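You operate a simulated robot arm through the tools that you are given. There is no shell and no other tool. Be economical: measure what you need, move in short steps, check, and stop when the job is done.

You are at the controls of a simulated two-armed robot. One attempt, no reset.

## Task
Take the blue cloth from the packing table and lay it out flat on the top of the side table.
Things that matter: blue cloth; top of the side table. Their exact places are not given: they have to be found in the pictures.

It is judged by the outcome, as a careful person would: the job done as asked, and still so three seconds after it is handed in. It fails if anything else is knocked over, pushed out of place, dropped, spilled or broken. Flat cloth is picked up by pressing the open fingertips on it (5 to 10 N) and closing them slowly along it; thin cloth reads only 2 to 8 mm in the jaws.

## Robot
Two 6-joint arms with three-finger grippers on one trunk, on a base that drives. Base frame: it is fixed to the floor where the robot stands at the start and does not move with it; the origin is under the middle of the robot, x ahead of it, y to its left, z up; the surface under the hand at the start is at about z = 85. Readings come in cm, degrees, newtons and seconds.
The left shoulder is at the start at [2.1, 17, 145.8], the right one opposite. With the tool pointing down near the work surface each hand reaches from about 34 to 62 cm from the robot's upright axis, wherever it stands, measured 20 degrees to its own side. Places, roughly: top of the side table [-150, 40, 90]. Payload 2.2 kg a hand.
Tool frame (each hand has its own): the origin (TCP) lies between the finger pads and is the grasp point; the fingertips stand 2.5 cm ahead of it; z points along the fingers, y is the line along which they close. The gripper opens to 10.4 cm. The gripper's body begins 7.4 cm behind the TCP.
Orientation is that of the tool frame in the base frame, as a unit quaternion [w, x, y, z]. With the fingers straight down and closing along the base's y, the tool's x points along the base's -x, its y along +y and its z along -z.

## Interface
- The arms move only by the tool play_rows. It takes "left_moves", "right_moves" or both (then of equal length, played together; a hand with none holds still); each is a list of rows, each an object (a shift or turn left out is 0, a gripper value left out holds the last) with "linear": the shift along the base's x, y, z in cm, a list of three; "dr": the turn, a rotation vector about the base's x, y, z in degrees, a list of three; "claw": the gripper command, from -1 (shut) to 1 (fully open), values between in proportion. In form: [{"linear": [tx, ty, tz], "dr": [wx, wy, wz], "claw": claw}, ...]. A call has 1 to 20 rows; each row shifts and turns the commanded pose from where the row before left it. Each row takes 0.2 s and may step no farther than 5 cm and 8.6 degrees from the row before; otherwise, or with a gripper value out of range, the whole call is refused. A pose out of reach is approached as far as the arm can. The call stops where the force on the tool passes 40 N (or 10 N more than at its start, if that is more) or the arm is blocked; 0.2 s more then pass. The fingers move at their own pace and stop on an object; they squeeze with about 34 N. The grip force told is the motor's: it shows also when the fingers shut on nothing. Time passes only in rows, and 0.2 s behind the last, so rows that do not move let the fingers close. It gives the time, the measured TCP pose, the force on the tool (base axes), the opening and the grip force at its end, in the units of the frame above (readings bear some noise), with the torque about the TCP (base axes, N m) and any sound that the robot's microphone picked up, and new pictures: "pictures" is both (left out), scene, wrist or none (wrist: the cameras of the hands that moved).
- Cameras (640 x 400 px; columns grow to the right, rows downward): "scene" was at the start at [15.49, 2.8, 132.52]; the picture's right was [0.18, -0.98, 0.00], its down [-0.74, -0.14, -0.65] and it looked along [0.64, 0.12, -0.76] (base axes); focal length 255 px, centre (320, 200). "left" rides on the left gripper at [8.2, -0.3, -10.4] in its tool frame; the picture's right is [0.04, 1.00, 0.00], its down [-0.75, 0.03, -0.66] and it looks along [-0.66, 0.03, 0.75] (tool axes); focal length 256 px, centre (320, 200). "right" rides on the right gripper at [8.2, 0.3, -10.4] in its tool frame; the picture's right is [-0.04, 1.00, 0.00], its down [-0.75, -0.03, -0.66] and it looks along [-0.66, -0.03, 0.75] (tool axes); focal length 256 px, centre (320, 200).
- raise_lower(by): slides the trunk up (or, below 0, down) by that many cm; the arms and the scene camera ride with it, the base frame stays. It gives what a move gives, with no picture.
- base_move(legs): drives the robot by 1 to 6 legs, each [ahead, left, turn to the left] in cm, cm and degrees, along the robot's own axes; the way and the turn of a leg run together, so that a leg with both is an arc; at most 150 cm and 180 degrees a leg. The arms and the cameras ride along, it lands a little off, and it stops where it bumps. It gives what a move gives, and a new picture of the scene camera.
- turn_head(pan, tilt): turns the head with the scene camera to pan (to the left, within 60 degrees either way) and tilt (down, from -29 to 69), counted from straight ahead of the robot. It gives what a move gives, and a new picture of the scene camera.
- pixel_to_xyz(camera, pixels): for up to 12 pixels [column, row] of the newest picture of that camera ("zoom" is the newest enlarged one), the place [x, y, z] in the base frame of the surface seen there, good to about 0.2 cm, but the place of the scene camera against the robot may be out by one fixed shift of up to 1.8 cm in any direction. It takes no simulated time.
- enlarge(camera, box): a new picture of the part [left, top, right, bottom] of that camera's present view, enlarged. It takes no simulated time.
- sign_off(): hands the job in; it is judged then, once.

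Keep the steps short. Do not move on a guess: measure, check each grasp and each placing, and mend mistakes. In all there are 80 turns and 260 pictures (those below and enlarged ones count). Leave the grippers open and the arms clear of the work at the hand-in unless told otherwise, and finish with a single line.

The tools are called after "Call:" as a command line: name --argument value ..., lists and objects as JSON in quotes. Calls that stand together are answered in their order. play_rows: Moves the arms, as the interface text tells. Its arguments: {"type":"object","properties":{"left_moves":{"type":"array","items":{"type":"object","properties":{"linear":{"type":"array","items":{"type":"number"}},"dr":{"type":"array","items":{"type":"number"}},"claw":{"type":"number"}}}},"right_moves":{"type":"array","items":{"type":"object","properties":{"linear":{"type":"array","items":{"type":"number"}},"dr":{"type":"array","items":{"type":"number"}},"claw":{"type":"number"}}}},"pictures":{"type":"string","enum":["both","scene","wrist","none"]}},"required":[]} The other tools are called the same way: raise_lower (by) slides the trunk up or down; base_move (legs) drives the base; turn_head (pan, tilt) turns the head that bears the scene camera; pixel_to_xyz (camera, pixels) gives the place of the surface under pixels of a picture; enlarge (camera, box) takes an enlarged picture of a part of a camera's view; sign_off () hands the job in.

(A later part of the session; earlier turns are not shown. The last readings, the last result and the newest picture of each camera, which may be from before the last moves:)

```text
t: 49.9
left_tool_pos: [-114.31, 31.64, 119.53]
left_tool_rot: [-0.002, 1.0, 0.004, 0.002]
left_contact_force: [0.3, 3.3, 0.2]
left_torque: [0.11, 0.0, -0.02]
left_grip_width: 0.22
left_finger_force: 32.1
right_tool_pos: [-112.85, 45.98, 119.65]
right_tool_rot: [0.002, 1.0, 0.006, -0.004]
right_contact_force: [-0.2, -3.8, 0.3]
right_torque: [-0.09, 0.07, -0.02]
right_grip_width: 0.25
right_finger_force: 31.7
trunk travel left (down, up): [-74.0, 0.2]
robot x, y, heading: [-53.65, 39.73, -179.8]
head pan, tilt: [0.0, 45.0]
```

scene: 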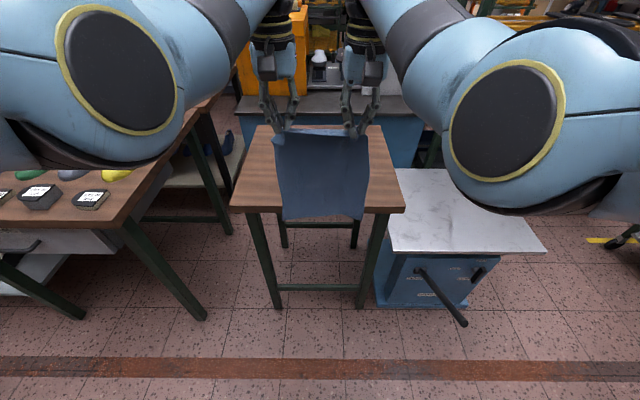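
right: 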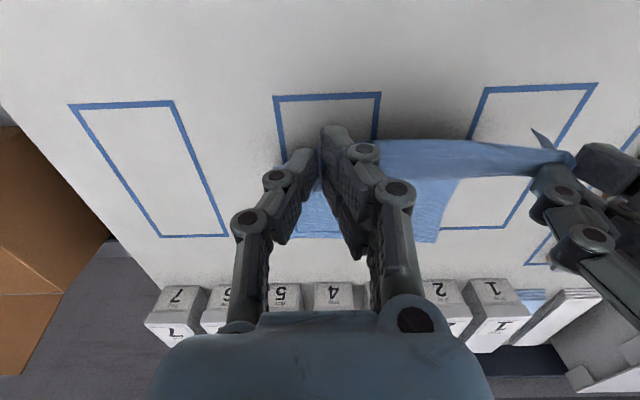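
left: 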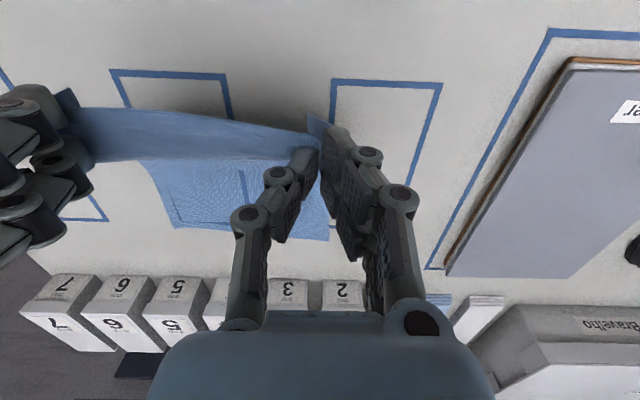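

Well aligned. I'll measure the table top and the cloth's lower edge from here.

Call:
pixel_to_xyz --camera "scene" --pixels '[[232, 205], [402, 210], [258, 127], [382, 128], [264, 160], [385, 190], [284, 215], [362, 217], [278, 140], [366, 140], [180, 200], [290, 80]]'

```text
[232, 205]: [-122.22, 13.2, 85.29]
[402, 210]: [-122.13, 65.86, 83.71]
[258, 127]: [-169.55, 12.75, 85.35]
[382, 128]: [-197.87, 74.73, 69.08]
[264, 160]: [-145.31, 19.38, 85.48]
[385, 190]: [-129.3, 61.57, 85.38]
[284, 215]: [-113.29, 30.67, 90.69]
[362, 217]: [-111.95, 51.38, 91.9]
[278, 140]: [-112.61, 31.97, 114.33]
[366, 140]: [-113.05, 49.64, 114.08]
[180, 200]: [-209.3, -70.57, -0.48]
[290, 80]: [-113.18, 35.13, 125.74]
```

The cloth bottom is about 5.5 cm above the table. Before driving in, I'll look down to measure how far the base front sticks out.

Call:
turn_head --pan 0 --tilt 69

Call:
pixel_to_xyz --camera "scene" --pixels '[[320, 390], [320, 360], [320, 330], [320, 300], [320, 270], [250, 330], [390, 330], [200, 350], [440, 350]]'

```text
t: 50.8
left_tool_pos: [-114.3, 31.55, 119.69]
left_tool_rot: [-0.002, 1.0, 0.003, 0.001]
left_contact_force: [0.4, 3.5, 0.7]
left_torque: [0.09, -0.02, -0.02]
left_grip_width: 0.21
left_finger_force: 31.3
right_tool_pos: [-112.71, 45.95, 119.67]
right_tool_rot: [0.002, 1.0, 0.006, -0.003]
right_contact_force: [0.2, -3.4, -0.8]
right_torque: [-0.09, 0.05, 0.0]
right_grip_width: 0.26
right_finger_force: 31.6
trunk travel left (down, up): [-74.0, 0.2]
robot x, y, heading: [-53.58, 39.63, -179.6]
head pan, tilt: [0.0, 68.8]
```

scene: 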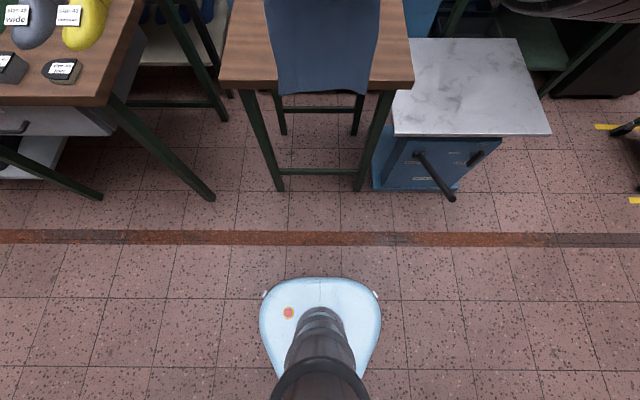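

```text
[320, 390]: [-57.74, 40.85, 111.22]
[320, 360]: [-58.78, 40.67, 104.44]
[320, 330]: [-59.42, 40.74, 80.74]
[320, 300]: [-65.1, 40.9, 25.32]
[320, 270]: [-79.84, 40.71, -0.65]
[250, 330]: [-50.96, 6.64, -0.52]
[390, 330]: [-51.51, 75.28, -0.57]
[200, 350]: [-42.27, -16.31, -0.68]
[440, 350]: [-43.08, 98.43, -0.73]
```

The base is small: its front is about 20 cm ahead of the axis. Driving 41 cm ahead leaves it about 6 cm short of the table edge, with the hands at x≈−155.

Call:
base_move --legs '[[41, 0, 0]]'

Call:
turn_head --pan 0 --tilt 52

```text
t: 53.3
left_tool_pos: [-155.08, 31.23, 119.51]
left_tool_rot: [-0.002, 1.0, 0.003, 0.002]
left_contact_force: [1.1, 3.1, -0.7]
left_torque: [0.11, -0.02, 0.01]
left_grip_width: 0.24
left_finger_force: 31.6
right_tool_pos: [-153.45, 45.8, 119.56]
right_tool_rot: [0.002, 1.0, 0.005, -0.003]
right_contact_force: [-0.1, -4.0, 0.2]
right_torque: [-0.07, 0.05, -0.02]
right_grip_width: 0.26
right_finger_force: 31.8
trunk travel left (down, up): [-74.0, 0.2]
robot x, y, heading: [-94.26, 38.91, -179.2]
head pan, tilt: [0.0, 68.8]
```

scene: 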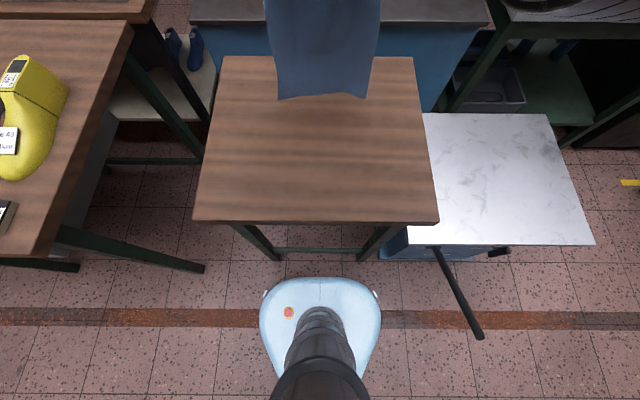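

```text
t: 54.1
left_tool_pos: [-154.94, 31.26, 119.61]
left_tool_rot: [-0.001, 1.0, 0.003, 0.002]
left_contact_force: [0.6, 3.3, -0.7]
left_torque: [0.11, 0.02, -0.04]
left_grip_width: 0.22
left_finger_force: 31.3
right_tool_pos: [-153.57, 45.68, 119.5]
right_tool_rot: [0.002, 1.0, 0.006, -0.003]
right_contact_force: [-1.0, -3.7, 0.1]
right_torque: [-0.09, 0.04, -0.04]
right_grip_width: 0.24
right_finger_force: 31.7
trunk travel left (down, up): [-74.0, 0.2]
robot x, y, heading: [-94.67, 38.68, -179.8]
head pan, tilt: [0.0, 52.0]
```

scene: 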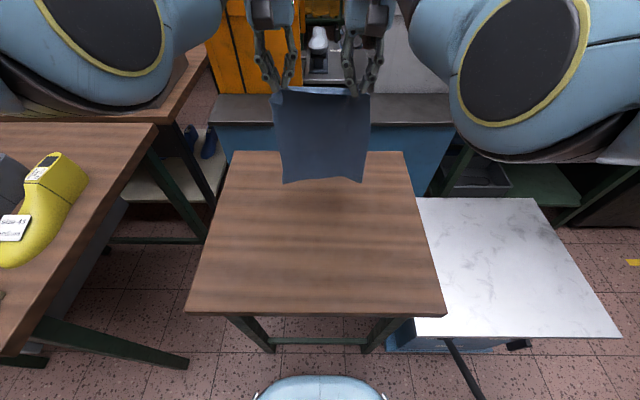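

Over the table. I'll lower the trunk 6.5 cm so the free edge just lands, then drive back 5 cm and check.

Call:
raise_lower --by -6.5

Call:
base_move --legs '[[-4.5, 0, 0]]'

```text
t: 55.2
left_tool_pos: [-154.95, 31.23, 113.09]
left_tool_rot: [-0.002, 1.0, 0.003, 0.001]
left_contact_force: [0.0, 3.9, 1.4]
left_torque: [0.1, -0.02, -0.02]
left_grip_width: 0.21
left_finger_force: 31.7
right_tool_pos: [-153.49, 45.79, 113.07]
right_tool_rot: [0.002, 1.0, 0.005, -0.003]
right_contact_force: [-0.4, -3.2, 0.0]
right_torque: [-0.08, 0.02, -0.04]
right_grip_width: 0.28
right_finger_force: 31.5
trunk travel left (down, up): [-67.5, 6.7]
robot x, y, heading: [-94.66, 39.33, -179.5]
head pan, tilt: [0.0, 52.0]
```

```text
t: 56.1
left_tool_pos: [-150.61, 31.34, 113.1]
left_tool_rot: [-0.002, 1.0, 0.004, 0.001]
left_contact_force: [0.4, 2.7, -0.2]
left_torque: [0.12, -0.02, -0.04]
left_grip_width: 0.22
left_finger_force: 31.7
right_tool_pos: [-149.09, 45.7, 113.11]
right_tool_rot: [0.002, 1.0, 0.005, -0.004]
right_contact_force: [-0.8, -3.5, -1.2]
right_torque: [-0.09, 0.03, -0.03]
right_grip_width: 0.24
right_finger_force: 31.9
trunk travel left (down, up): [-67.5, 6.7]
robot x, y, heading: [-89.94, 38.96, -179.5]
head pan, tilt: [0.0, 52.0]
```

scene: 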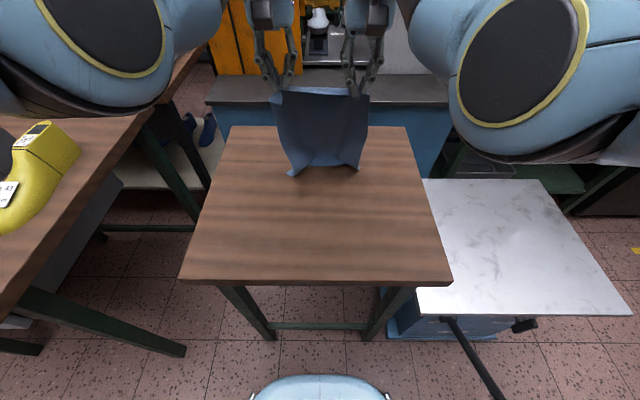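

The free edge seems to be curling toward the robot. I'll take a closer look.

Call:
enlarge --camera "scene" --box '[240, 70, 400, 190]'

Call:
pixel_to_xyz --camera "scene" --pixels '[[292, 174], [357, 168], [325, 165], [325, 155], [325, 140], [325, 120], [300, 150], [350, 150], [360, 130], [325, 180]]'

```text
3.33 times, centred on (320, 130) of scene
```

zoom: 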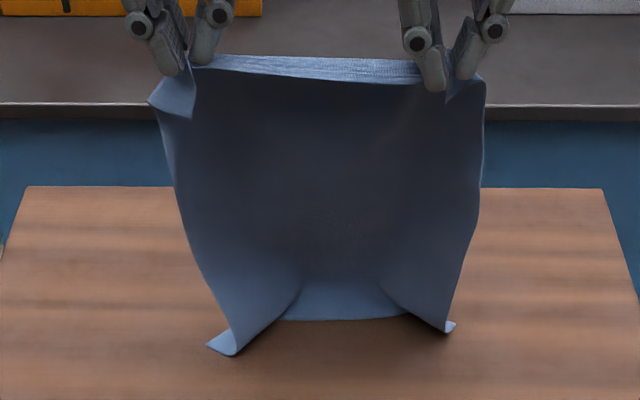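

```text
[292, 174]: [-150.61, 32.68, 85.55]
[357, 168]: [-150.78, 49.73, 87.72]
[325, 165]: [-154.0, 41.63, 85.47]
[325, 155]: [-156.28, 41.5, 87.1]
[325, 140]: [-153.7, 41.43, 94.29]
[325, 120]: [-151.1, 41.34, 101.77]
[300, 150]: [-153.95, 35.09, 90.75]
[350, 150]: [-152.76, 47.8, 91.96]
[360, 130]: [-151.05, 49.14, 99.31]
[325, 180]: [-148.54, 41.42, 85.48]
```

The lower edge and its corners curl toward the robot, so laying it the other way fits: near edge down first, with the hands moving away. I'll raise 6 cm, back off 21 cm, then lower to touch and creep forward.

Call:
raise_lower --by 6

Call:
base_move --legs '[[-21, 0, 0]]'

Call:
raise_lower --by -5.5

Call:
base_move --legs '[[4, 0, 0]]'

Call:
enlarge --camera "scene" --box '[220, 60, 420, 220]'

```text
t: 57.1
left_tool_pos: [-150.65, 31.43, 119.07]
left_tool_rot: [-0.002, 1.0, 0.003, 0.002]
left_contact_force: [0.1, 3.1, -0.3]
left_torque: [0.05, -0.01, -0.03]
left_grip_width: 0.22
left_finger_force: 31.4
right_tool_pos: [-149.08, 45.7, 118.93]
right_tool_rot: [0.002, 1.0, 0.005, -0.002]
right_contact_force: [-1.4, -2.1, -1.1]
right_torque: [-0.08, 0.0, 0.01]
right_grip_width: 0.23
right_finger_force: 31.7
trunk travel left (down, up): [-73.5, 0.7]
robot x, y, heading: [-90.12, 39.3, -179.3]
head pan, tilt: [0.0, 52.0]
```

```text
t: 58.7
left_tool_pos: [-129.63, 31.42, 119.12]
left_tool_rot: [-0.002, 1.0, 0.003, 0.001]
left_contact_force: [1.7, 2.6, 0.9]
left_torque: [0.12, 0.02, 0.0]
left_grip_width: 0.24
left_finger_force: 31.6
right_tool_pos: [-127.9, 45.99, 119.18]
right_tool_rot: [0.001, 1.0, 0.005, -0.003]
right_contact_force: [-1.4, -2.7, 0.8]
right_torque: [-0.06, 0.01, 0.03]
right_grip_width: 0.26
right_finger_force: 31.9
trunk travel left (down, up): [-73.5, 0.7]
robot x, y, heading: [-68.89, 39.69, -179.8]
head pan, tilt: [0.0, 52.0]
```

scene: 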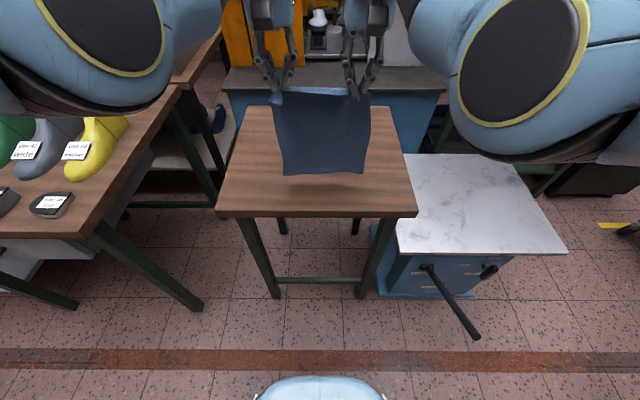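

```text
t: 59.7
left_tool_pos: [-129.57, 31.55, 113.53]
left_tool_rot: [-0.002, 1.0, 0.003, 0.001]
left_contact_force: [0.1, 3.0, -0.1]
left_torque: [0.1, 0.01, -0.03]
left_grip_width: 0.22
left_finger_force: 31.5
right_tool_pos: [-128.08, 45.8, 113.61]
right_tool_rot: [0.002, 1.0, 0.005, -0.004]
right_contact_force: [0.0, -3.5, -0.9]
right_torque: [-0.09, 0.03, -0.04]
right_grip_width: 0.23
right_finger_force: 31.6
trunk travel left (down, up): [-68.0, 6.2]
robot x, y, heading: [-68.78, 39.25, -179.7]
head pan, tilt: [0.0, 52.0]
```

```text
t: 60.5
left_tool_pos: [-133.34, 31.5, 113.72]
left_tool_rot: [-0.002, 1.0, 0.003, 0.0]
left_contact_force: [-0.1, 3.6, 0.6]
left_torque: [0.09, 0.04, 0.0]
left_grip_width: 0.22
left_finger_force: 31.4
right_tool_pos: [-131.56, 45.88, 113.63]
right_tool_rot: [0.002, 1.0, 0.004, -0.004]
right_contact_force: [0.0, -3.4, -0.2]
right_torque: [-0.13, 0.03, 0.02]
right_grip_width: 0.26
right_finger_force: 31.7
trunk travel left (down, up): [-68.0, 6.2]
robot x, y, heading: [-72.61, 39.02, -179.4]
head pan, tilt: [0.0, 52.0]
```

scene: 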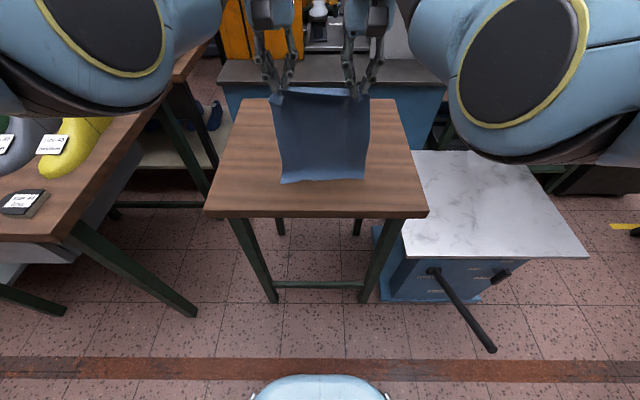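

```text
2.50 times, centred on (320, 140) of scene
```

zoom: 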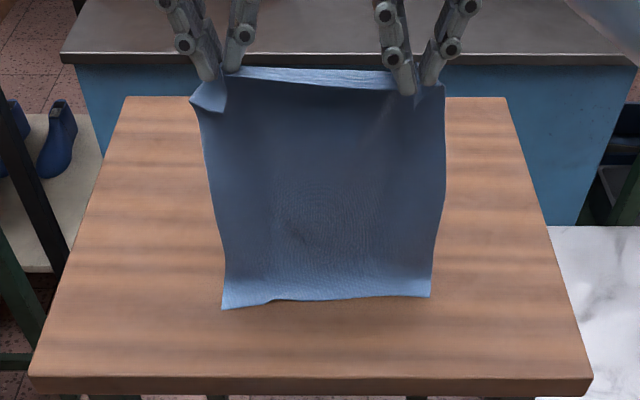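

The near edge now lies correctly toward the robot. I'll keep lowering and driving forward in small steps.

Call:
pixel_to_xyz --camera "zoom" --pixels '[[224, 306], [430, 294], [330, 298], [330, 270], [330, 240]]'

Call:
raise_lower --by -4

Call:
base_move --legs '[[5, 0, 0]]'

Call:
enlarge --camera "scene" --box '[220, 60, 420, 220]'

```text
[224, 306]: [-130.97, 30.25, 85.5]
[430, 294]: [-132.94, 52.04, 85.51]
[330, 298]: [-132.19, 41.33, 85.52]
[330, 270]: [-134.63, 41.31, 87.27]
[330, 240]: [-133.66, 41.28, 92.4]
```

```text
t: 61.4
left_tool_pos: [-133.43, 31.47, 109.69]
left_tool_rot: [-0.001, 1.0, 0.003, 0.001]
left_contact_force: [0.0, 2.9, 0.4]
left_torque: [0.08, 0.01, 0.02]
left_grip_width: 0.26
left_finger_force: 31.4
right_tool_pos: [-131.9, 45.95, 109.5]
right_tool_rot: [0.001, 1.0, 0.005, -0.002]
right_contact_force: [-0.2, -3.8, 0.6]
right_torque: [-0.06, 0.03, -0.04]
right_grip_width: 0.26
right_finger_force: 31.5
trunk travel left (down, up): [-64.0, 10.2]
robot x, y, heading: [-72.84, 39.67, -179.6]
head pan, tilt: [0.0, 52.0]
```

```text
t: 62.3
left_tool_pos: [-138.47, 31.57, 109.69]
left_tool_rot: [-0.001, 1.0, 0.002, 0.001]
left_contact_force: [1.1, 2.7, -1.2]
left_torque: [0.1, -0.04, -0.02]
left_grip_width: 0.23
left_finger_force: 31.0
right_tool_pos: [-136.81, 45.88, 109.35]
right_tool_rot: [0.001, 1.0, 0.005, -0.002]
right_contact_force: [-1.0, -2.9, 0.5]
right_torque: [-0.1, -0.03, -0.01]
right_grip_width: 0.24
right_finger_force: 31.9
trunk travel left (down, up): [-64.0, 10.2]
robot x, y, heading: [-77.72, 39.09, -179.7]
head pan, tilt: [0.0, 52.0]
```

scene: 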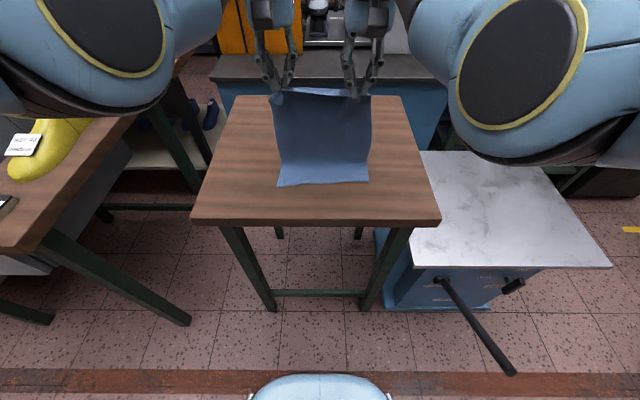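

```text
2.50 times, centred on (320, 140) of scene
```

zoom: 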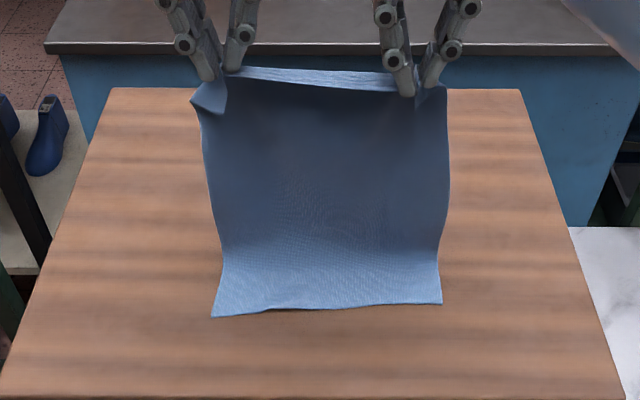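

Laying very nicely. Continuing.

Call:
raise_lower --by -5

Call:
base_move --legs '[[6, 0, 0]]'

Call:
raise_lower --by -5

Call:
base_move --legs '[[5, 0, 0]]'

Call:
enlarge --camera "scene" --box '[200, 60, 440, 252]'

```text
t: 63.2
left_tool_pos: [-138.29, 31.6, 104.58]
left_tool_rot: [-0.002, 1.0, 0.003, 0.001]
left_contact_force: [1.2, 3.5, 0.3]
left_torque: [0.12, 0.0, 0.04]
left_grip_width: 0.22
left_finger_force: 31.3
right_tool_pos: [-136.7, 45.83, 104.38]
right_tool_rot: [0.002, 1.0, 0.003, -0.001]
right_contact_force: [-0.2, -3.6, -0.5]
right_torque: [-0.12, 0.05, -0.03]
right_grip_width: 0.25
right_finger_force: 31.9
trunk travel left (down, up): [-59.0, 15.2]
robot x, y, heading: [-77.39, 39.04, -179.6]
head pan, tilt: [0.0, 52.0]
```

```text
t: 64.2
left_tool_pos: [-144.6, 31.58, 104.48]
left_tool_rot: [-0.002, 1.0, 0.003, 0.002]
left_contact_force: [-0.1, 3.6, -0.6]
left_torque: [0.1, -0.07, 0.01]
left_grip_width: 0.21
left_finger_force: 31.7
right_tool_pos: [-143.07, 45.92, 104.36]
right_tool_rot: [0.002, 1.0, 0.004, 0.0]
right_contact_force: [-1.0, -3.5, -1.1]
right_torque: [-0.1, -0.03, 0.0]
right_grip_width: 0.24
right_finger_force: 31.8
trunk travel left (down, up): [-59.0, 15.2]
robot x, y, heading: [-83.79, 39.13, -179.6]
head pan, tilt: [0.0, 52.0]
```

scene: 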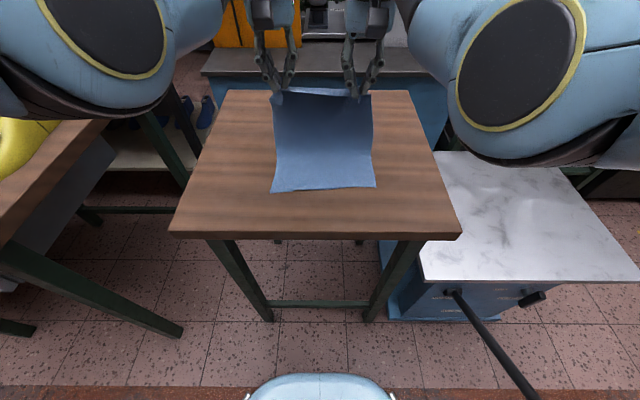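

```text
t: 65.1
left_tool_pos: [-144.47, 31.55, 99.63]
left_tool_rot: [-0.002, 1.0, 0.003, 0.001]
left_contact_force: [0.1, 4.2, -0.2]
left_torque: [0.13, 0.0, -0.03]
left_grip_width: 0.24
left_finger_force: 31.7
right_tool_pos: [-142.8, 46.01, 99.24]
right_tool_rot: [0.0, 1.0, 0.003, -0.002]
right_contact_force: [-0.7, -3.8, -0.1]
right_torque: [-0.1, 0.02, -0.01]
right_grip_width: 0.25
right_finger_force: 31.5
trunk travel left (down, up): [-54.0, 20.2]
robot x, y, heading: [-83.68, 39.25, -179.6]
head pan, tilt: [0.0, 52.0]
```

```text
t: 66.0
left_tool_pos: [-149.51, 31.45, 99.45]
left_tool_rot: [-0.002, 1.0, 0.003, 0.004]
left_contact_force: [0.0, 4.2, 0.3]
left_torque: [0.11, -0.05, 0.03]
left_grip_width: 0.24
left_finger_force: 31.6
right_tool_pos: [-147.98, 45.85, 99.19]
right_tool_rot: [0.001, 1.0, 0.005, -0.001]
right_contact_force: [-1.5, -4.6, -0.3]
right_torque: [-0.11, -0.03, -0.02]
right_grip_width: 0.25
right_finger_force: 31.4
trunk travel left (down, up): [-54.0, 20.2]
robot x, y, heading: [-88.66, 39.4, -179.6]
head pan, tilt: [0.0, 52.0]
```

scene: 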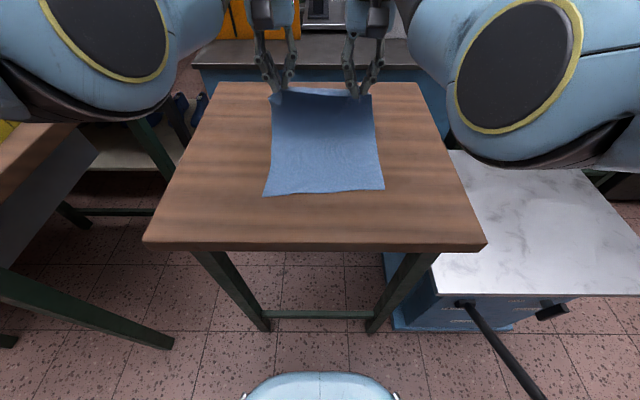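

```text
2.08 times, centred on (320, 156) of scene
```

zoom: 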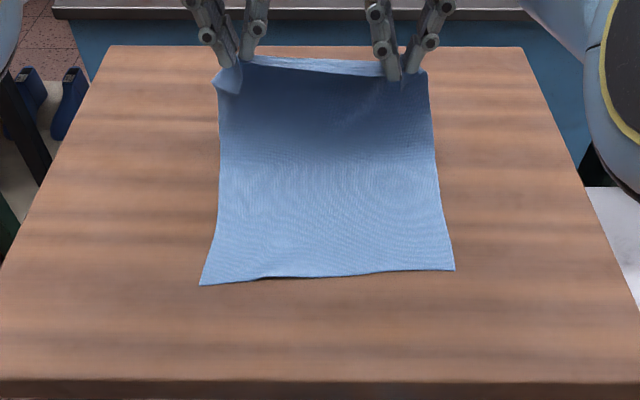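

Nearly down. Before lowering more, I'll check the elbow clearance over the left table and measure the cloth's near edge.

Call:
pixel_to_xyz --camera "scene" --pixels '[[264, 194], [383, 188], [325, 191], [60, 108], [110, 118], [10, 85], [8, 130], [50, 150], [75, 135], [325, 130], [560, 160], [460, 110]]'

Call:
turn_head --pan 35 --tilt 50

```text
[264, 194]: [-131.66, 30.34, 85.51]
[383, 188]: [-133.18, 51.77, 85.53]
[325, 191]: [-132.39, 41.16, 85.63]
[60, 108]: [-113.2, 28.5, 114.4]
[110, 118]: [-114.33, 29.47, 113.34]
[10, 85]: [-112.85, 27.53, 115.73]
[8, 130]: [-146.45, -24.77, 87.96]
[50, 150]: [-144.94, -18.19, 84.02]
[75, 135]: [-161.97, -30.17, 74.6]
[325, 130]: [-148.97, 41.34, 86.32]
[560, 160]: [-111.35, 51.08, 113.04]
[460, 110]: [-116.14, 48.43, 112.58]
```

```text
t: 67.0
left_tool_pos: [-149.52, 31.34, 99.51]
left_tool_rot: [-0.004, 1.0, 0.003, 0.002]
left_contact_force: [-0.1, 5.1, 0.0]
left_torque: [0.13, 0.01, -0.01]
left_grip_width: 0.21
left_finger_force: 31.5
right_tool_pos: [-147.76, 45.84, 99.37]
right_tool_rot: [0.001, 1.0, 0.004, -0.001]
right_contact_force: [-0.4, -4.9, -0.1]
right_torque: [-0.08, 0.01, -0.02]
right_grip_width: 0.25
right_finger_force: 31.9
trunk travel left (down, up): [-54.0, 20.2]
robot x, y, heading: [-88.8, 39.28, -179.4]
head pan, tilt: [35.0, 50.0]
```

scene: 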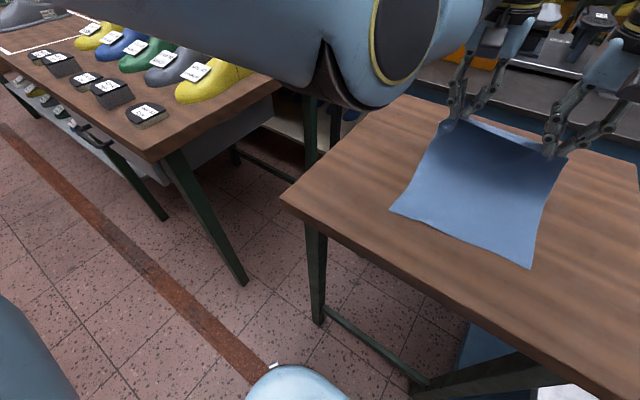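

Clearances are fine. Lengths suggest final hand positions near x≈−158.5 (left) and −160.5 (right). Continuing: lower 5, ahead 4.5, lower 3, ahead 3.

Call:
turn_head --pan 0 --tilt 52

Call:
raise_lower --by -5

Call:
base_move --legs '[[4.5, 0, 0]]'

Call:
raise_lower --by -3

Call:
base_move --legs '[[2.5, 0, 0]]'

Call:
enlarge --camera "scene" --box '[200, 60, 440, 252]'

```text
t: 68.0
left_tool_pos: [-149.47, 31.38, 99.61]
left_tool_rot: [-0.003, 1.0, 0.003, 0.001]
left_contact_force: [1.6, 5.0, 0.7]
left_torque: [0.12, -0.02, 0.01]
left_grip_width: 0.27
left_finger_force: 31.2
right_tool_pos: [-147.71, 45.88, 99.3]
right_tool_rot: [0.001, 1.0, 0.004, 0.0]
right_contact_force: [-1.1, -4.4, 1.2]
right_torque: [-0.11, 0.0, -0.02]
right_grip_width: 0.29
right_finger_force: 32.1
trunk travel left (down, up): [-54.0, 20.2]
robot x, y, heading: [-88.85, 39.13, -179.5]
head pan, tilt: [0.0, 52.0]
```

scene: 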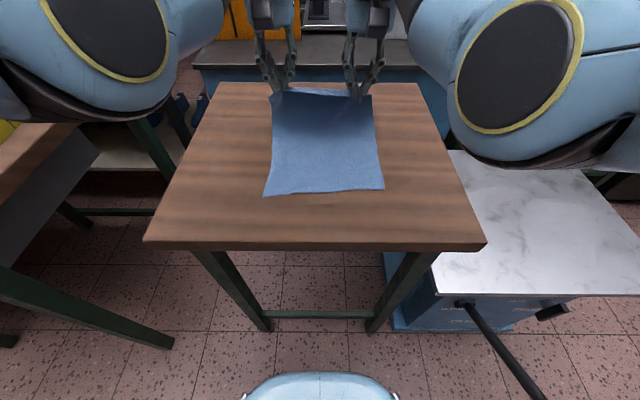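

```text
t: 69.0
left_tool_pos: [-149.35, 31.45, 94.59]
left_tool_rot: [-0.002, 1.0, 0.004, 0.001]
left_contact_force: [1.2, 5.1, -0.1]
left_torque: [0.15, 0.0, 0.02]
left_grip_width: 0.23
left_finger_force: 31.4
right_tool_pos: [-147.78, 45.99, 94.33]
right_tool_rot: [0.002, 1.0, 0.004, -0.001]
right_contact_force: [0.3, -5.2, -0.1]
right_torque: [-0.14, 0.01, -0.02]
right_grip_width: 0.25
right_finger_force: 31.5
trunk travel left (down, up): [-49.0, 25.2]
robot x, y, heading: [-88.84, 39.21, -179.6]
head pan, tilt: [0.0, 52.0]
```

```text
t: 69.9
left_tool_pos: [-154.25, 31.44, 94.47]
left_tool_rot: [-0.002, 1.0, 0.003, 0.003]
left_contact_force: [0.0, 6.3, -0.1]
left_torque: [0.17, -0.1, 0.02]
left_grip_width: 0.21
left_finger_force: 31.2
right_tool_pos: [-152.55, 46.08, 94.2]
right_tool_rot: [0.001, 1.0, 0.003, 0.0]
right_contact_force: [-1.0, -5.5, 0.0]
right_torque: [-0.13, -0.04, -0.05]
right_grip_width: 0.26
right_finger_force: 31.5
trunk travel left (down, up): [-49.0, 25.2]
robot x, y, heading: [-93.31, 38.91, -179.9]
head pan, tilt: [0.0, 52.0]
```

scene: 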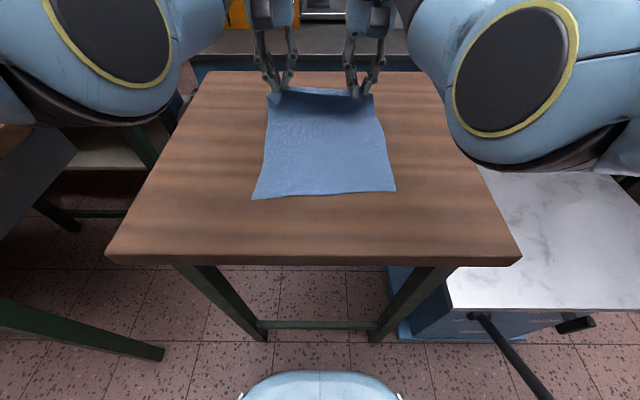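

```text
t: 70.6
left_tool_pos: [-153.98, 31.44, 91.73]
left_tool_rot: [-0.002, 1.0, 0.003, 0.0]
left_contact_force: [1.9, 6.6, 0.9]
left_torque: [0.18, 0.0, 0.03]
left_grip_width: 0.22
left_finger_force: 31.8
right_tool_pos: [-152.37, 46.1, 91.28]
right_tool_rot: [-0.001, 1.0, 0.002, -0.001]
right_contact_force: [0.2, -7.4, 0.5]
right_torque: [-0.19, -0.01, -0.02]
right_grip_width: 0.23
right_finger_force: 31.6
trunk travel left (down, up): [-46.0, 28.2]
robot x, y, heading: [-93.08, 39.29, -179.5]
head pan, tilt: [0.0, 52.0]
```

```text
t: 71.4
left_tool_pos: [-156.62, 31.33, 91.4]
left_tool_rot: [-0.002, 1.0, 0.002, 0.001]
left_contact_force: [0.4, 6.6, 0.1]
left_torque: [0.17, -0.06, 0.01]
left_grip_width: 0.25
left_finger_force: 31.5
right_tool_pos: [-155.03, 46.23, 91.14]
right_tool_rot: [0.0, 1.0, 0.002, -0.001]
right_contact_force: [-0.7, -6.6, 0.5]
right_torque: [-0.2, 0.02, -0.06]
right_grip_width: 0.24
right_finger_force: 32.1
trunk travel left (down, up): [-46.0, 28.2]
robot x, y, heading: [-95.71, 38.99, -179.5]
head pan, tilt: [0.0, 52.0]
```

scene: 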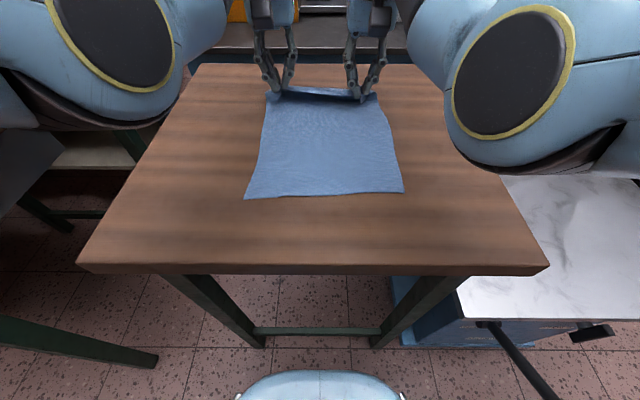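

```text
2.08 times, centred on (320, 156) of scene
```

zoom: 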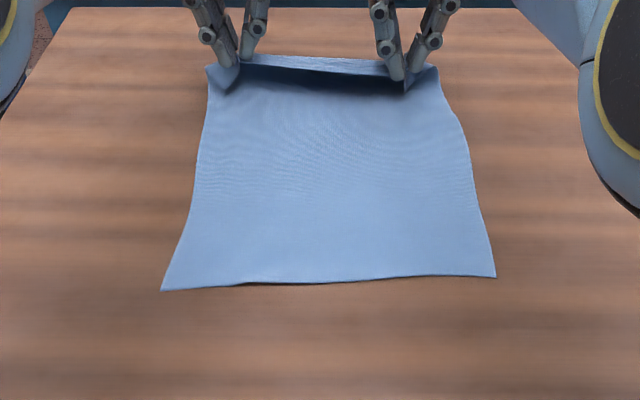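

Nearly flat. I'll lower 1.5 cm, go 1.5 cm ahead, and check with the wrist cameras.

Call:
raise_lower --by -1.5

Call:
base_move --legs '[[1.2, 0, 0]]'

Call:
play_rows --left_moves '[{"linear": [0, 0, 0]}, {}]' --right_moves '[{"linear": [-0.8, 0, 0]}, {}]' --pictures "wrist"

```text
t: 72.0
left_tool_pos: [-156.41, 31.52, 90.12]
left_tool_rot: [-0.003, 1.0, 0.002, 0.001]
left_contact_force: [1.1, 7.5, 0.1]
left_torque: [0.19, -0.01, 0.04]
left_grip_width: 0.21
left_finger_force: 31.7
right_tool_pos: [-154.87, 46.26, 89.93]
right_tool_rot: [-0.001, 1.0, 0.002, -0.002]
right_contact_force: [-0.8, -8.6, -0.1]
right_torque: [-0.21, 0.02, -0.03]
right_grip_width: 0.26
right_finger_force: 31.5
trunk travel left (down, up): [-44.5, 29.7]
robot x, y, heading: [-95.76, 39.48, -179.4]
head pan, tilt: [0.0, 52.0]
```

```text
t: 72.8
left_tool_pos: [-157.83, 31.39, 90.01]
left_tool_rot: [-0.002, 1.0, 0.003, 0.003]
left_contact_force: [0.5, 8.5, -0.3]
left_torque: [0.2, -0.04, 0.05]
left_grip_width: 0.25
left_finger_force: 32.0
right_tool_pos: [-156.29, 46.24, 89.8]
right_tool_rot: [-0.001, 1.0, 0.002, -0.002]
right_contact_force: [-1.6, -7.8, -0.5]
right_torque: [-0.19, -0.02, -0.03]
right_grip_width: 0.26
right_finger_force: 31.1
trunk travel left (down, up): [-44.5, 29.7]
robot x, y, heading: [-96.95, 39.04, -179.8]
head pan, tilt: [0.0, 52.0]
```

scene: 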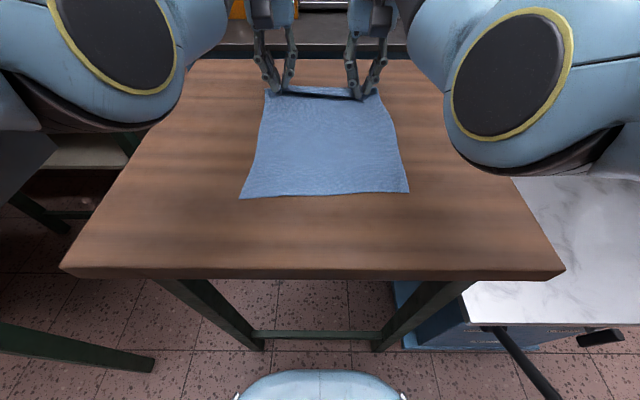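

```text
t: 73.4
left_tool_pos: [-157.69, 31.4, 89.95]
left_tool_rot: [-0.002, 1.0, 0.002, 0.001]
left_contact_force: [0.9, 6.0, 0.0]
left_torque: [0.15, -0.02, 0.02]
left_grip_width: 0.21
left_finger_force: 31.7
right_tool_pos: [-156.92, 46.21, 89.83]
right_tool_rot: [0.0, 1.0, 0.003, -0.002]
right_contact_force: [-0.5, -4.9, 0.6]
right_torque: [-0.15, 0.01, -0.04]
right_grip_width: 0.25
right_finger_force: 31.5
trunk travel left (down, up): [-44.5, 29.7]
robot x, y, heading: [-96.95, 38.95, -179.5]
head pan, tilt: [0.0, 52.0]
```

right: 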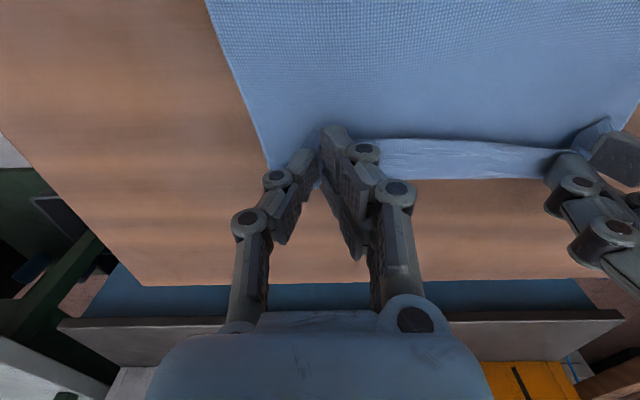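
left: 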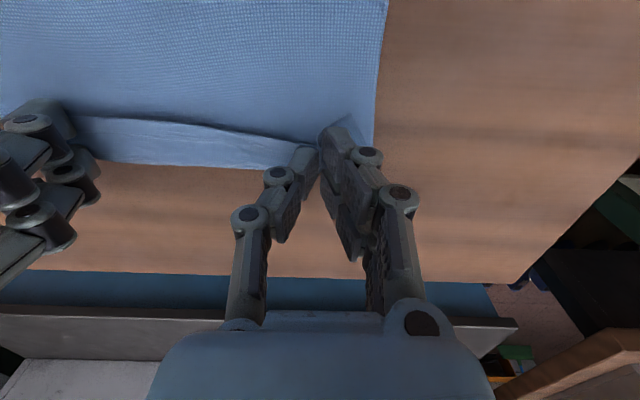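

Beautiful: the far lip folds outward between the hands. I'll measure the table height in the wrist view.

Call:
pixel_to_xyz --camera "right" --pixels '[[200, 230], [300, 260], [450, 220], [450, 176], [450, 140], [450, 120], [260, 140]]'

Call:
pixel_to_xyz --camera "left" --pixels '[[150, 200], [450, 200], [365, 150], [335, 130], [200, 165], [200, 140], [200, 110]]'

```text
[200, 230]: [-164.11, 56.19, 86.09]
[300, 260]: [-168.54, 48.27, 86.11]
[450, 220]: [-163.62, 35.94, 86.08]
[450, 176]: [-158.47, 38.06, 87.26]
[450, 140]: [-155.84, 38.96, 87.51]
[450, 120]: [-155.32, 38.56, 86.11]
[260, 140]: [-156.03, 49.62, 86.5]
```

```text
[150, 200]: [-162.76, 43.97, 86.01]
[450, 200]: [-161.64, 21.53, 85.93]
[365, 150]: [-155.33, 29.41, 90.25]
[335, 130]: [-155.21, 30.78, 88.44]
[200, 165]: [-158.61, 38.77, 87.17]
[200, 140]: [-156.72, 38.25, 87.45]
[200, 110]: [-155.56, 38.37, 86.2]
```

The table is at z≈86.05, so fingertip contact comes at TCP≈88.75. I'll lower both arms to contact, moving slightly forward.

Call:
play_rows --left_moves '[{"linear": [-0.3, 0, -0.6]}, {"linear": [-0.2, 0, -0.4]}, {"linear": [0, 0, -0.15]}, {}]' --right_moves '[{"linear": [-0.5, 0, -0.6]}, {"linear": [-0.4, 0, -0.3]}, {"linear": [0, 0, -0.15]}, {}]' --pictures "wrist"

```text
t: 74.4
left_tool_pos: [-158.19, 31.43, 88.89]
left_tool_rot: [-0.002, 1.0, 0.001, 0.002]
left_contact_force: [0.6, 7.6, 0.8]
left_torque: [0.2, 0.03, 0.03]
left_grip_width: 0.26
left_finger_force: 32.2
right_tool_pos: [-157.95, 46.31, 88.78]
right_tool_rot: [0.0, 1.0, 0.002, -0.002]
right_contact_force: [-0.1, -7.1, 2.7]
right_torque: [-0.18, -0.03, 0.0]
right_grip_width: 0.27
right_finger_force: 31.7
trunk travel left (down, up): [-44.5, 29.7]
robot x, y, heading: [-97.18, 39.23, -179.7]
head pan, tilt: [0.0, 52.0]
```

right: 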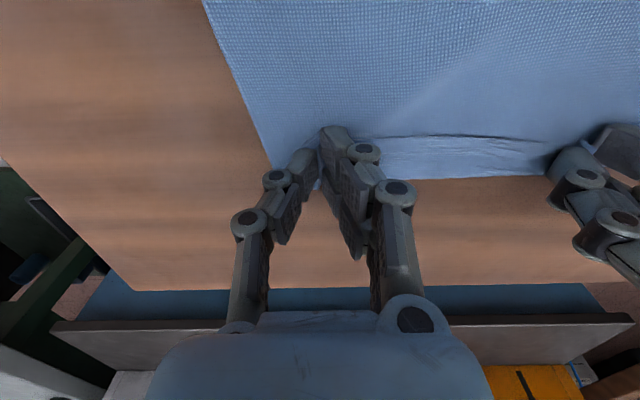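
left: 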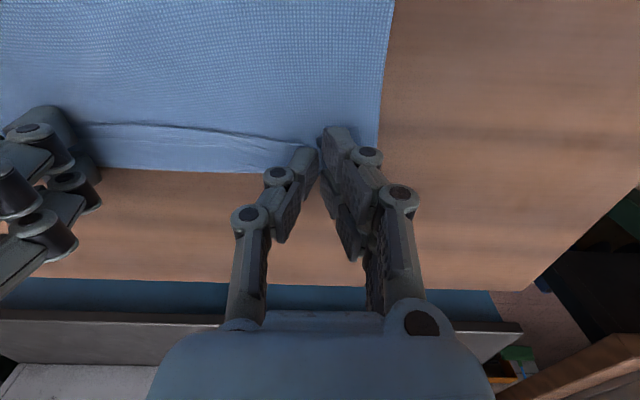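

Now I'll press lightly and open the jaws slowly so the gathered cloth spreads back out.

Call:
play_rows --left_moves '[{"linear": [0, 0, -0.2]}, {"claw": -0.9}, {"claw": -0.8}, {"claw": -0.7}, {"claw": -0.6}, {"claw": -0.5}, {"claw": -0.42}, {}, {}]' --right_moves '[{"linear": [0, 0, -0.07]}, {"claw": -0.9}, {"claw": -0.8}, {"claw": -0.7}, {"claw": -0.6}, {"claw": -0.5}, {"claw": -0.42}, {}, {}]' --pictures "wrist"

```text
t: 76.4
left_tool_pos: [-158.22, 31.35, 88.73]
left_tool_rot: [-0.003, 1.0, 0.003, 0.0]
left_contact_force: [-0.3, -0.4, 1.5]
left_torque: [0.01, -0.02, 0.04]
left_grip_width: 2.93
left_finger_force: 0.1
right_tool_pos: [-157.89, 46.35, 88.87]
right_tool_rot: [-0.001, 1.0, 0.003, -0.002]
right_contact_force: [0.2, 1.7, 3.4]
right_torque: [0.0, -0.02, 0.01]
right_grip_width: 2.89
right_finger_force: 0.0
trunk travel left (down, up): [-44.5, 29.7]
robot x, y, heading: [-97.09, 39.18, -179.6]
head pan, tilt: [0.0, 52.0]
```

right: 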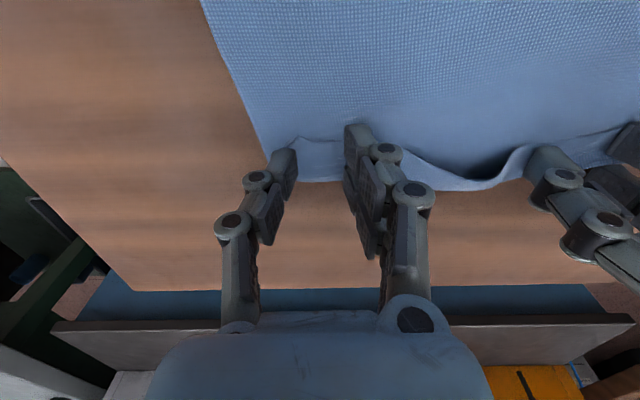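
left: 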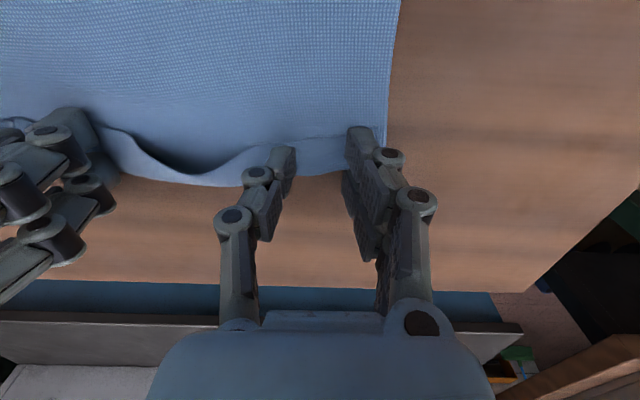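

The pinches opened out, but the slack has gathered as a hump between the hands. I'll press at about 5 N and drag both hands outward to pull it taut.

Call:
play_rows --left_moves '[{"linear": [0, 0, -0.1]}, {"linear": [0, -0.3, 0]}, {"linear": [0, -0.3, 0]}, {"linear": [0, -0.3, 0]}, {"linear": [0, -0.3, 0]}, {}]' --right_moves '[{"linear": [0, 0, -0.06]}, {"linear": [0, 0.3, 0]}, {"linear": [0, 0.3, 0]}, {"linear": [0, 0.3, 0]}, {"linear": [0, 0.3, 0]}, {}]' --pictures "both"

```text
t: 77.8
left_tool_pos: [-158.1, 30.1, 88.79]
left_tool_rot: [-0.003, 1.0, 0.003, 0.0]
left_contact_force: [-1.0, 2.3, 10.2]
left_torque: [0.18, -0.03, 0.01]
left_grip_width: 3.1
left_finger_force: 0.1
right_tool_pos: [-157.77, 47.37, 88.83]
right_tool_rot: [-0.001, 1.0, 0.002, -0.003]
right_contact_force: [0.3, -1.2, 4.0]
right_torque: [-0.12, -0.04, -0.03]
right_grip_width: 3.09
right_finger_force: 0.4
trunk travel left (down, up): [-44.5, 29.7]
robot x, y, heading: [-97.19, 38.7, -179.8]
head pan, tilt: [0.0, 52.0]
```

scene: 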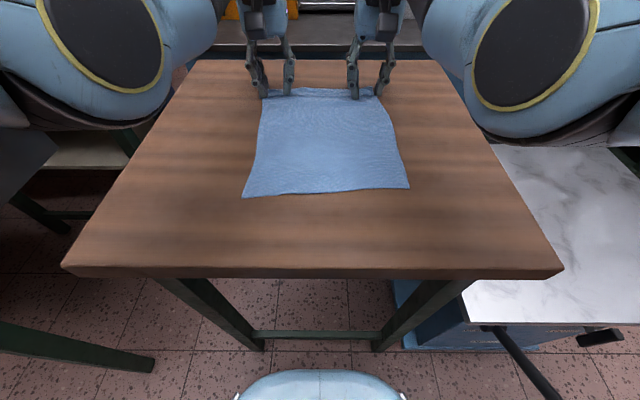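
right: 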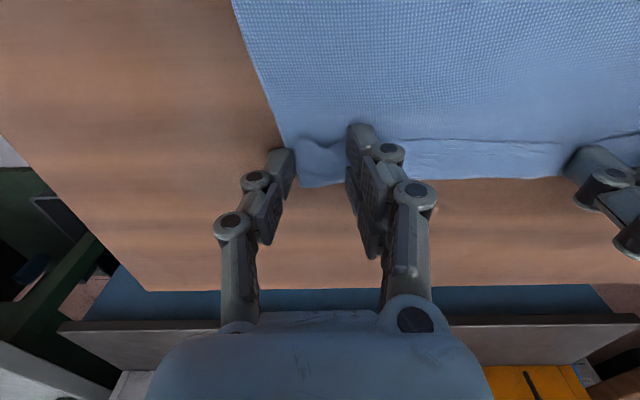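
left: 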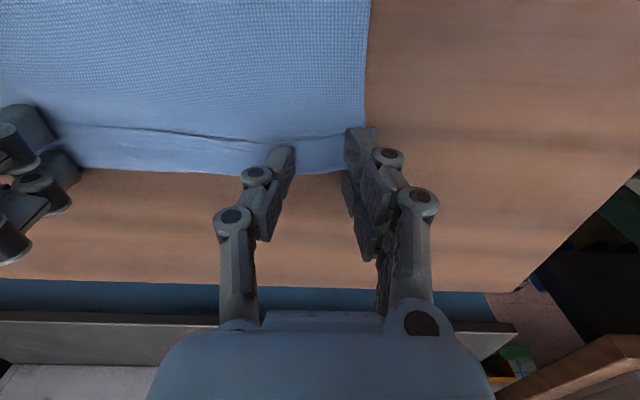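

The hump is gone. I'll lift both hands straight up and inspect.

Call:
play_rows --left_moves '[{"linear": [0, 0, 0.5]}, {"linear": [0, 0, 1.5]}, {"linear": [0, 0, 3]}, {"linear": [0, 0, 4]}, {"linear": [0, 0, 4]}]' --right_moves '[{"linear": [0, 0, 0.5]}, {"linear": [0, 0, 1.5]}, {"linear": [0, 0, 3]}, {"linear": [0, 0, 4]}, {"linear": [0, 0, 4]}]' --pictures "both"

Call:
enlarge --camera "scene" --box '[220, 70, 430, 210]'

```text
t: 79.0
left_tool_pos: [-159.36, 30.55, 100.94]
left_tool_rot: [-0.003, 1.0, 0.002, 0.002]
left_contact_force: [-0.4, -0.1, -0.2]
left_torque: [-0.01, -0.02, -0.05]
left_grip_width: 3.02
left_finger_force: 0.1
left hand out of reach, approached as far as the arm can: row 5
right_tool_pos: [-159.37, 46.97, 100.97]
right_tool_rot: [0.0, 1.0, 0.002, -0.001]
right_contact_force: [-0.1, 0.0, -0.1]
right_torque: [-0.03, -0.01, 0.07]
right_grip_width: 3.04
right_finger_force: 0.0
right hand out of reach, approached as far as the arm can: row 5
trunk travel left (down, up): [-44.5, 29.7]
robot x, y, heading: [-97.34, 39.32, -179.6]
head pan, tilt: [0.0, 52.0]
```

scene: 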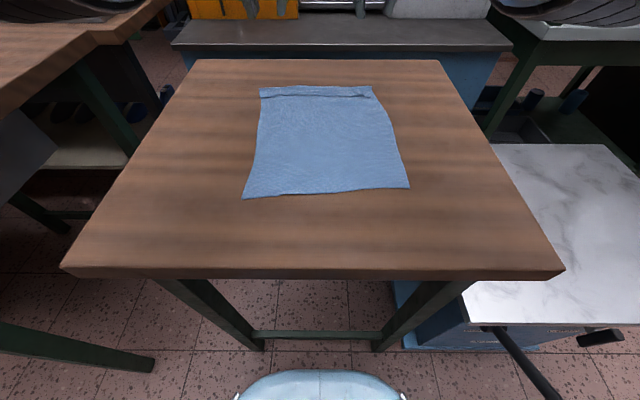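
right: 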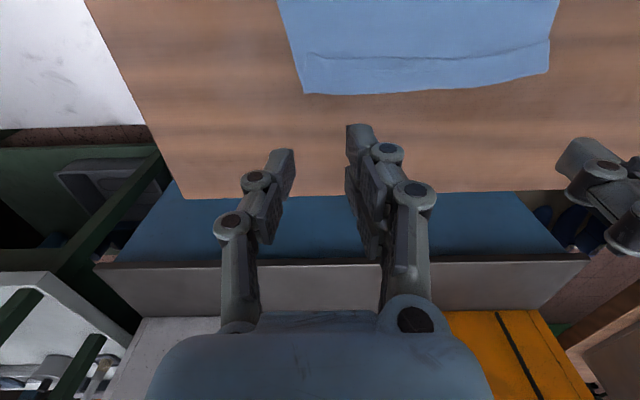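
left: 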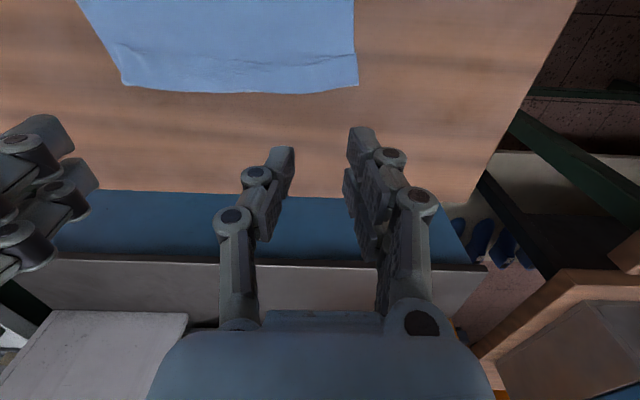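

```text
2.86 times, centred on (325, 140) of scene
```

zoom: 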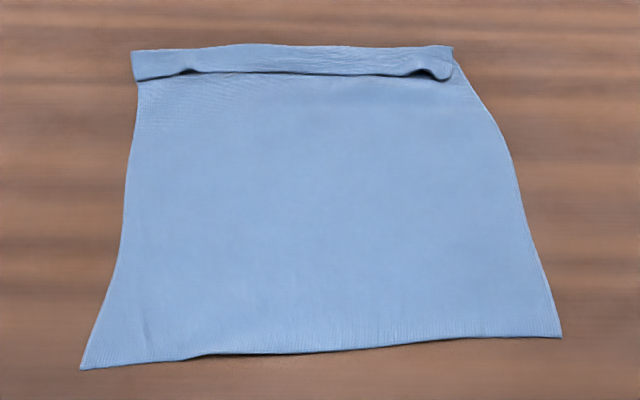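

Most of it is flat, but a strip about 2 cm wide along the far edge looks like a folded hem or a ridge. I'll measure it.

Call:
pixel_to_xyz --camera "right" --pixels '[[306, 93], [549, 72], [430, 92], [430, 75], [430, 64], [430, 58], [430, 50], [430, 20], [306, 55], [549, 40]]'

Call:
pixel_to_xyz --camera "zoom" --pixels '[[82, 368], [560, 336], [133, 52], [452, 47], [300, 60], [300, 72], [300, 80], [300, 352], [440, 73], [185, 70]]'

Call:
enlarge --camera "right" --box '[270, 10, 570, 110]'

```text
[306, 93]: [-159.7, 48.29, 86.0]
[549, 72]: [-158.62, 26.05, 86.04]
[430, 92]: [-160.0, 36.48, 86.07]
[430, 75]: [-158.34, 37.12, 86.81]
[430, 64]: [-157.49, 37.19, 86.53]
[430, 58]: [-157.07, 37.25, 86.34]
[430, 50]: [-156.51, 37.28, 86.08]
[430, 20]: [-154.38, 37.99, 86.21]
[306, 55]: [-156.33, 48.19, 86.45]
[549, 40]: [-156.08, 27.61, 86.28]
```

```text
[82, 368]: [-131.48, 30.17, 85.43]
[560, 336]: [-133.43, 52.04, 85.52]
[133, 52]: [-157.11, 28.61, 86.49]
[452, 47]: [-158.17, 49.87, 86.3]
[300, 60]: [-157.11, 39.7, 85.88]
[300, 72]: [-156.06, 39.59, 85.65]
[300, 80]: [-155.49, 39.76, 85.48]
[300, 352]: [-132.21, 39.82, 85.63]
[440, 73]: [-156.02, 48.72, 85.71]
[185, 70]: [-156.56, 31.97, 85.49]
```

```text
2.13 times, centred on (420, 60) of right
```

zoom: 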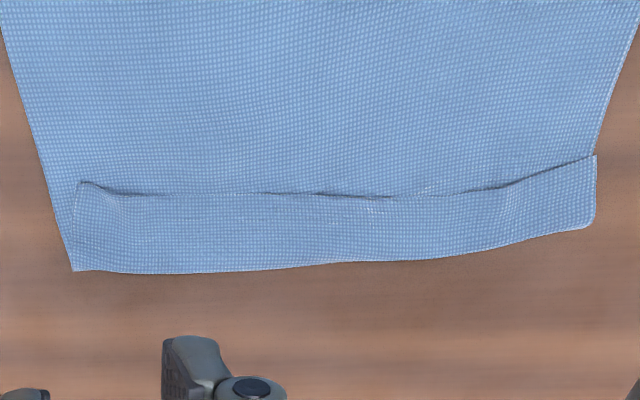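

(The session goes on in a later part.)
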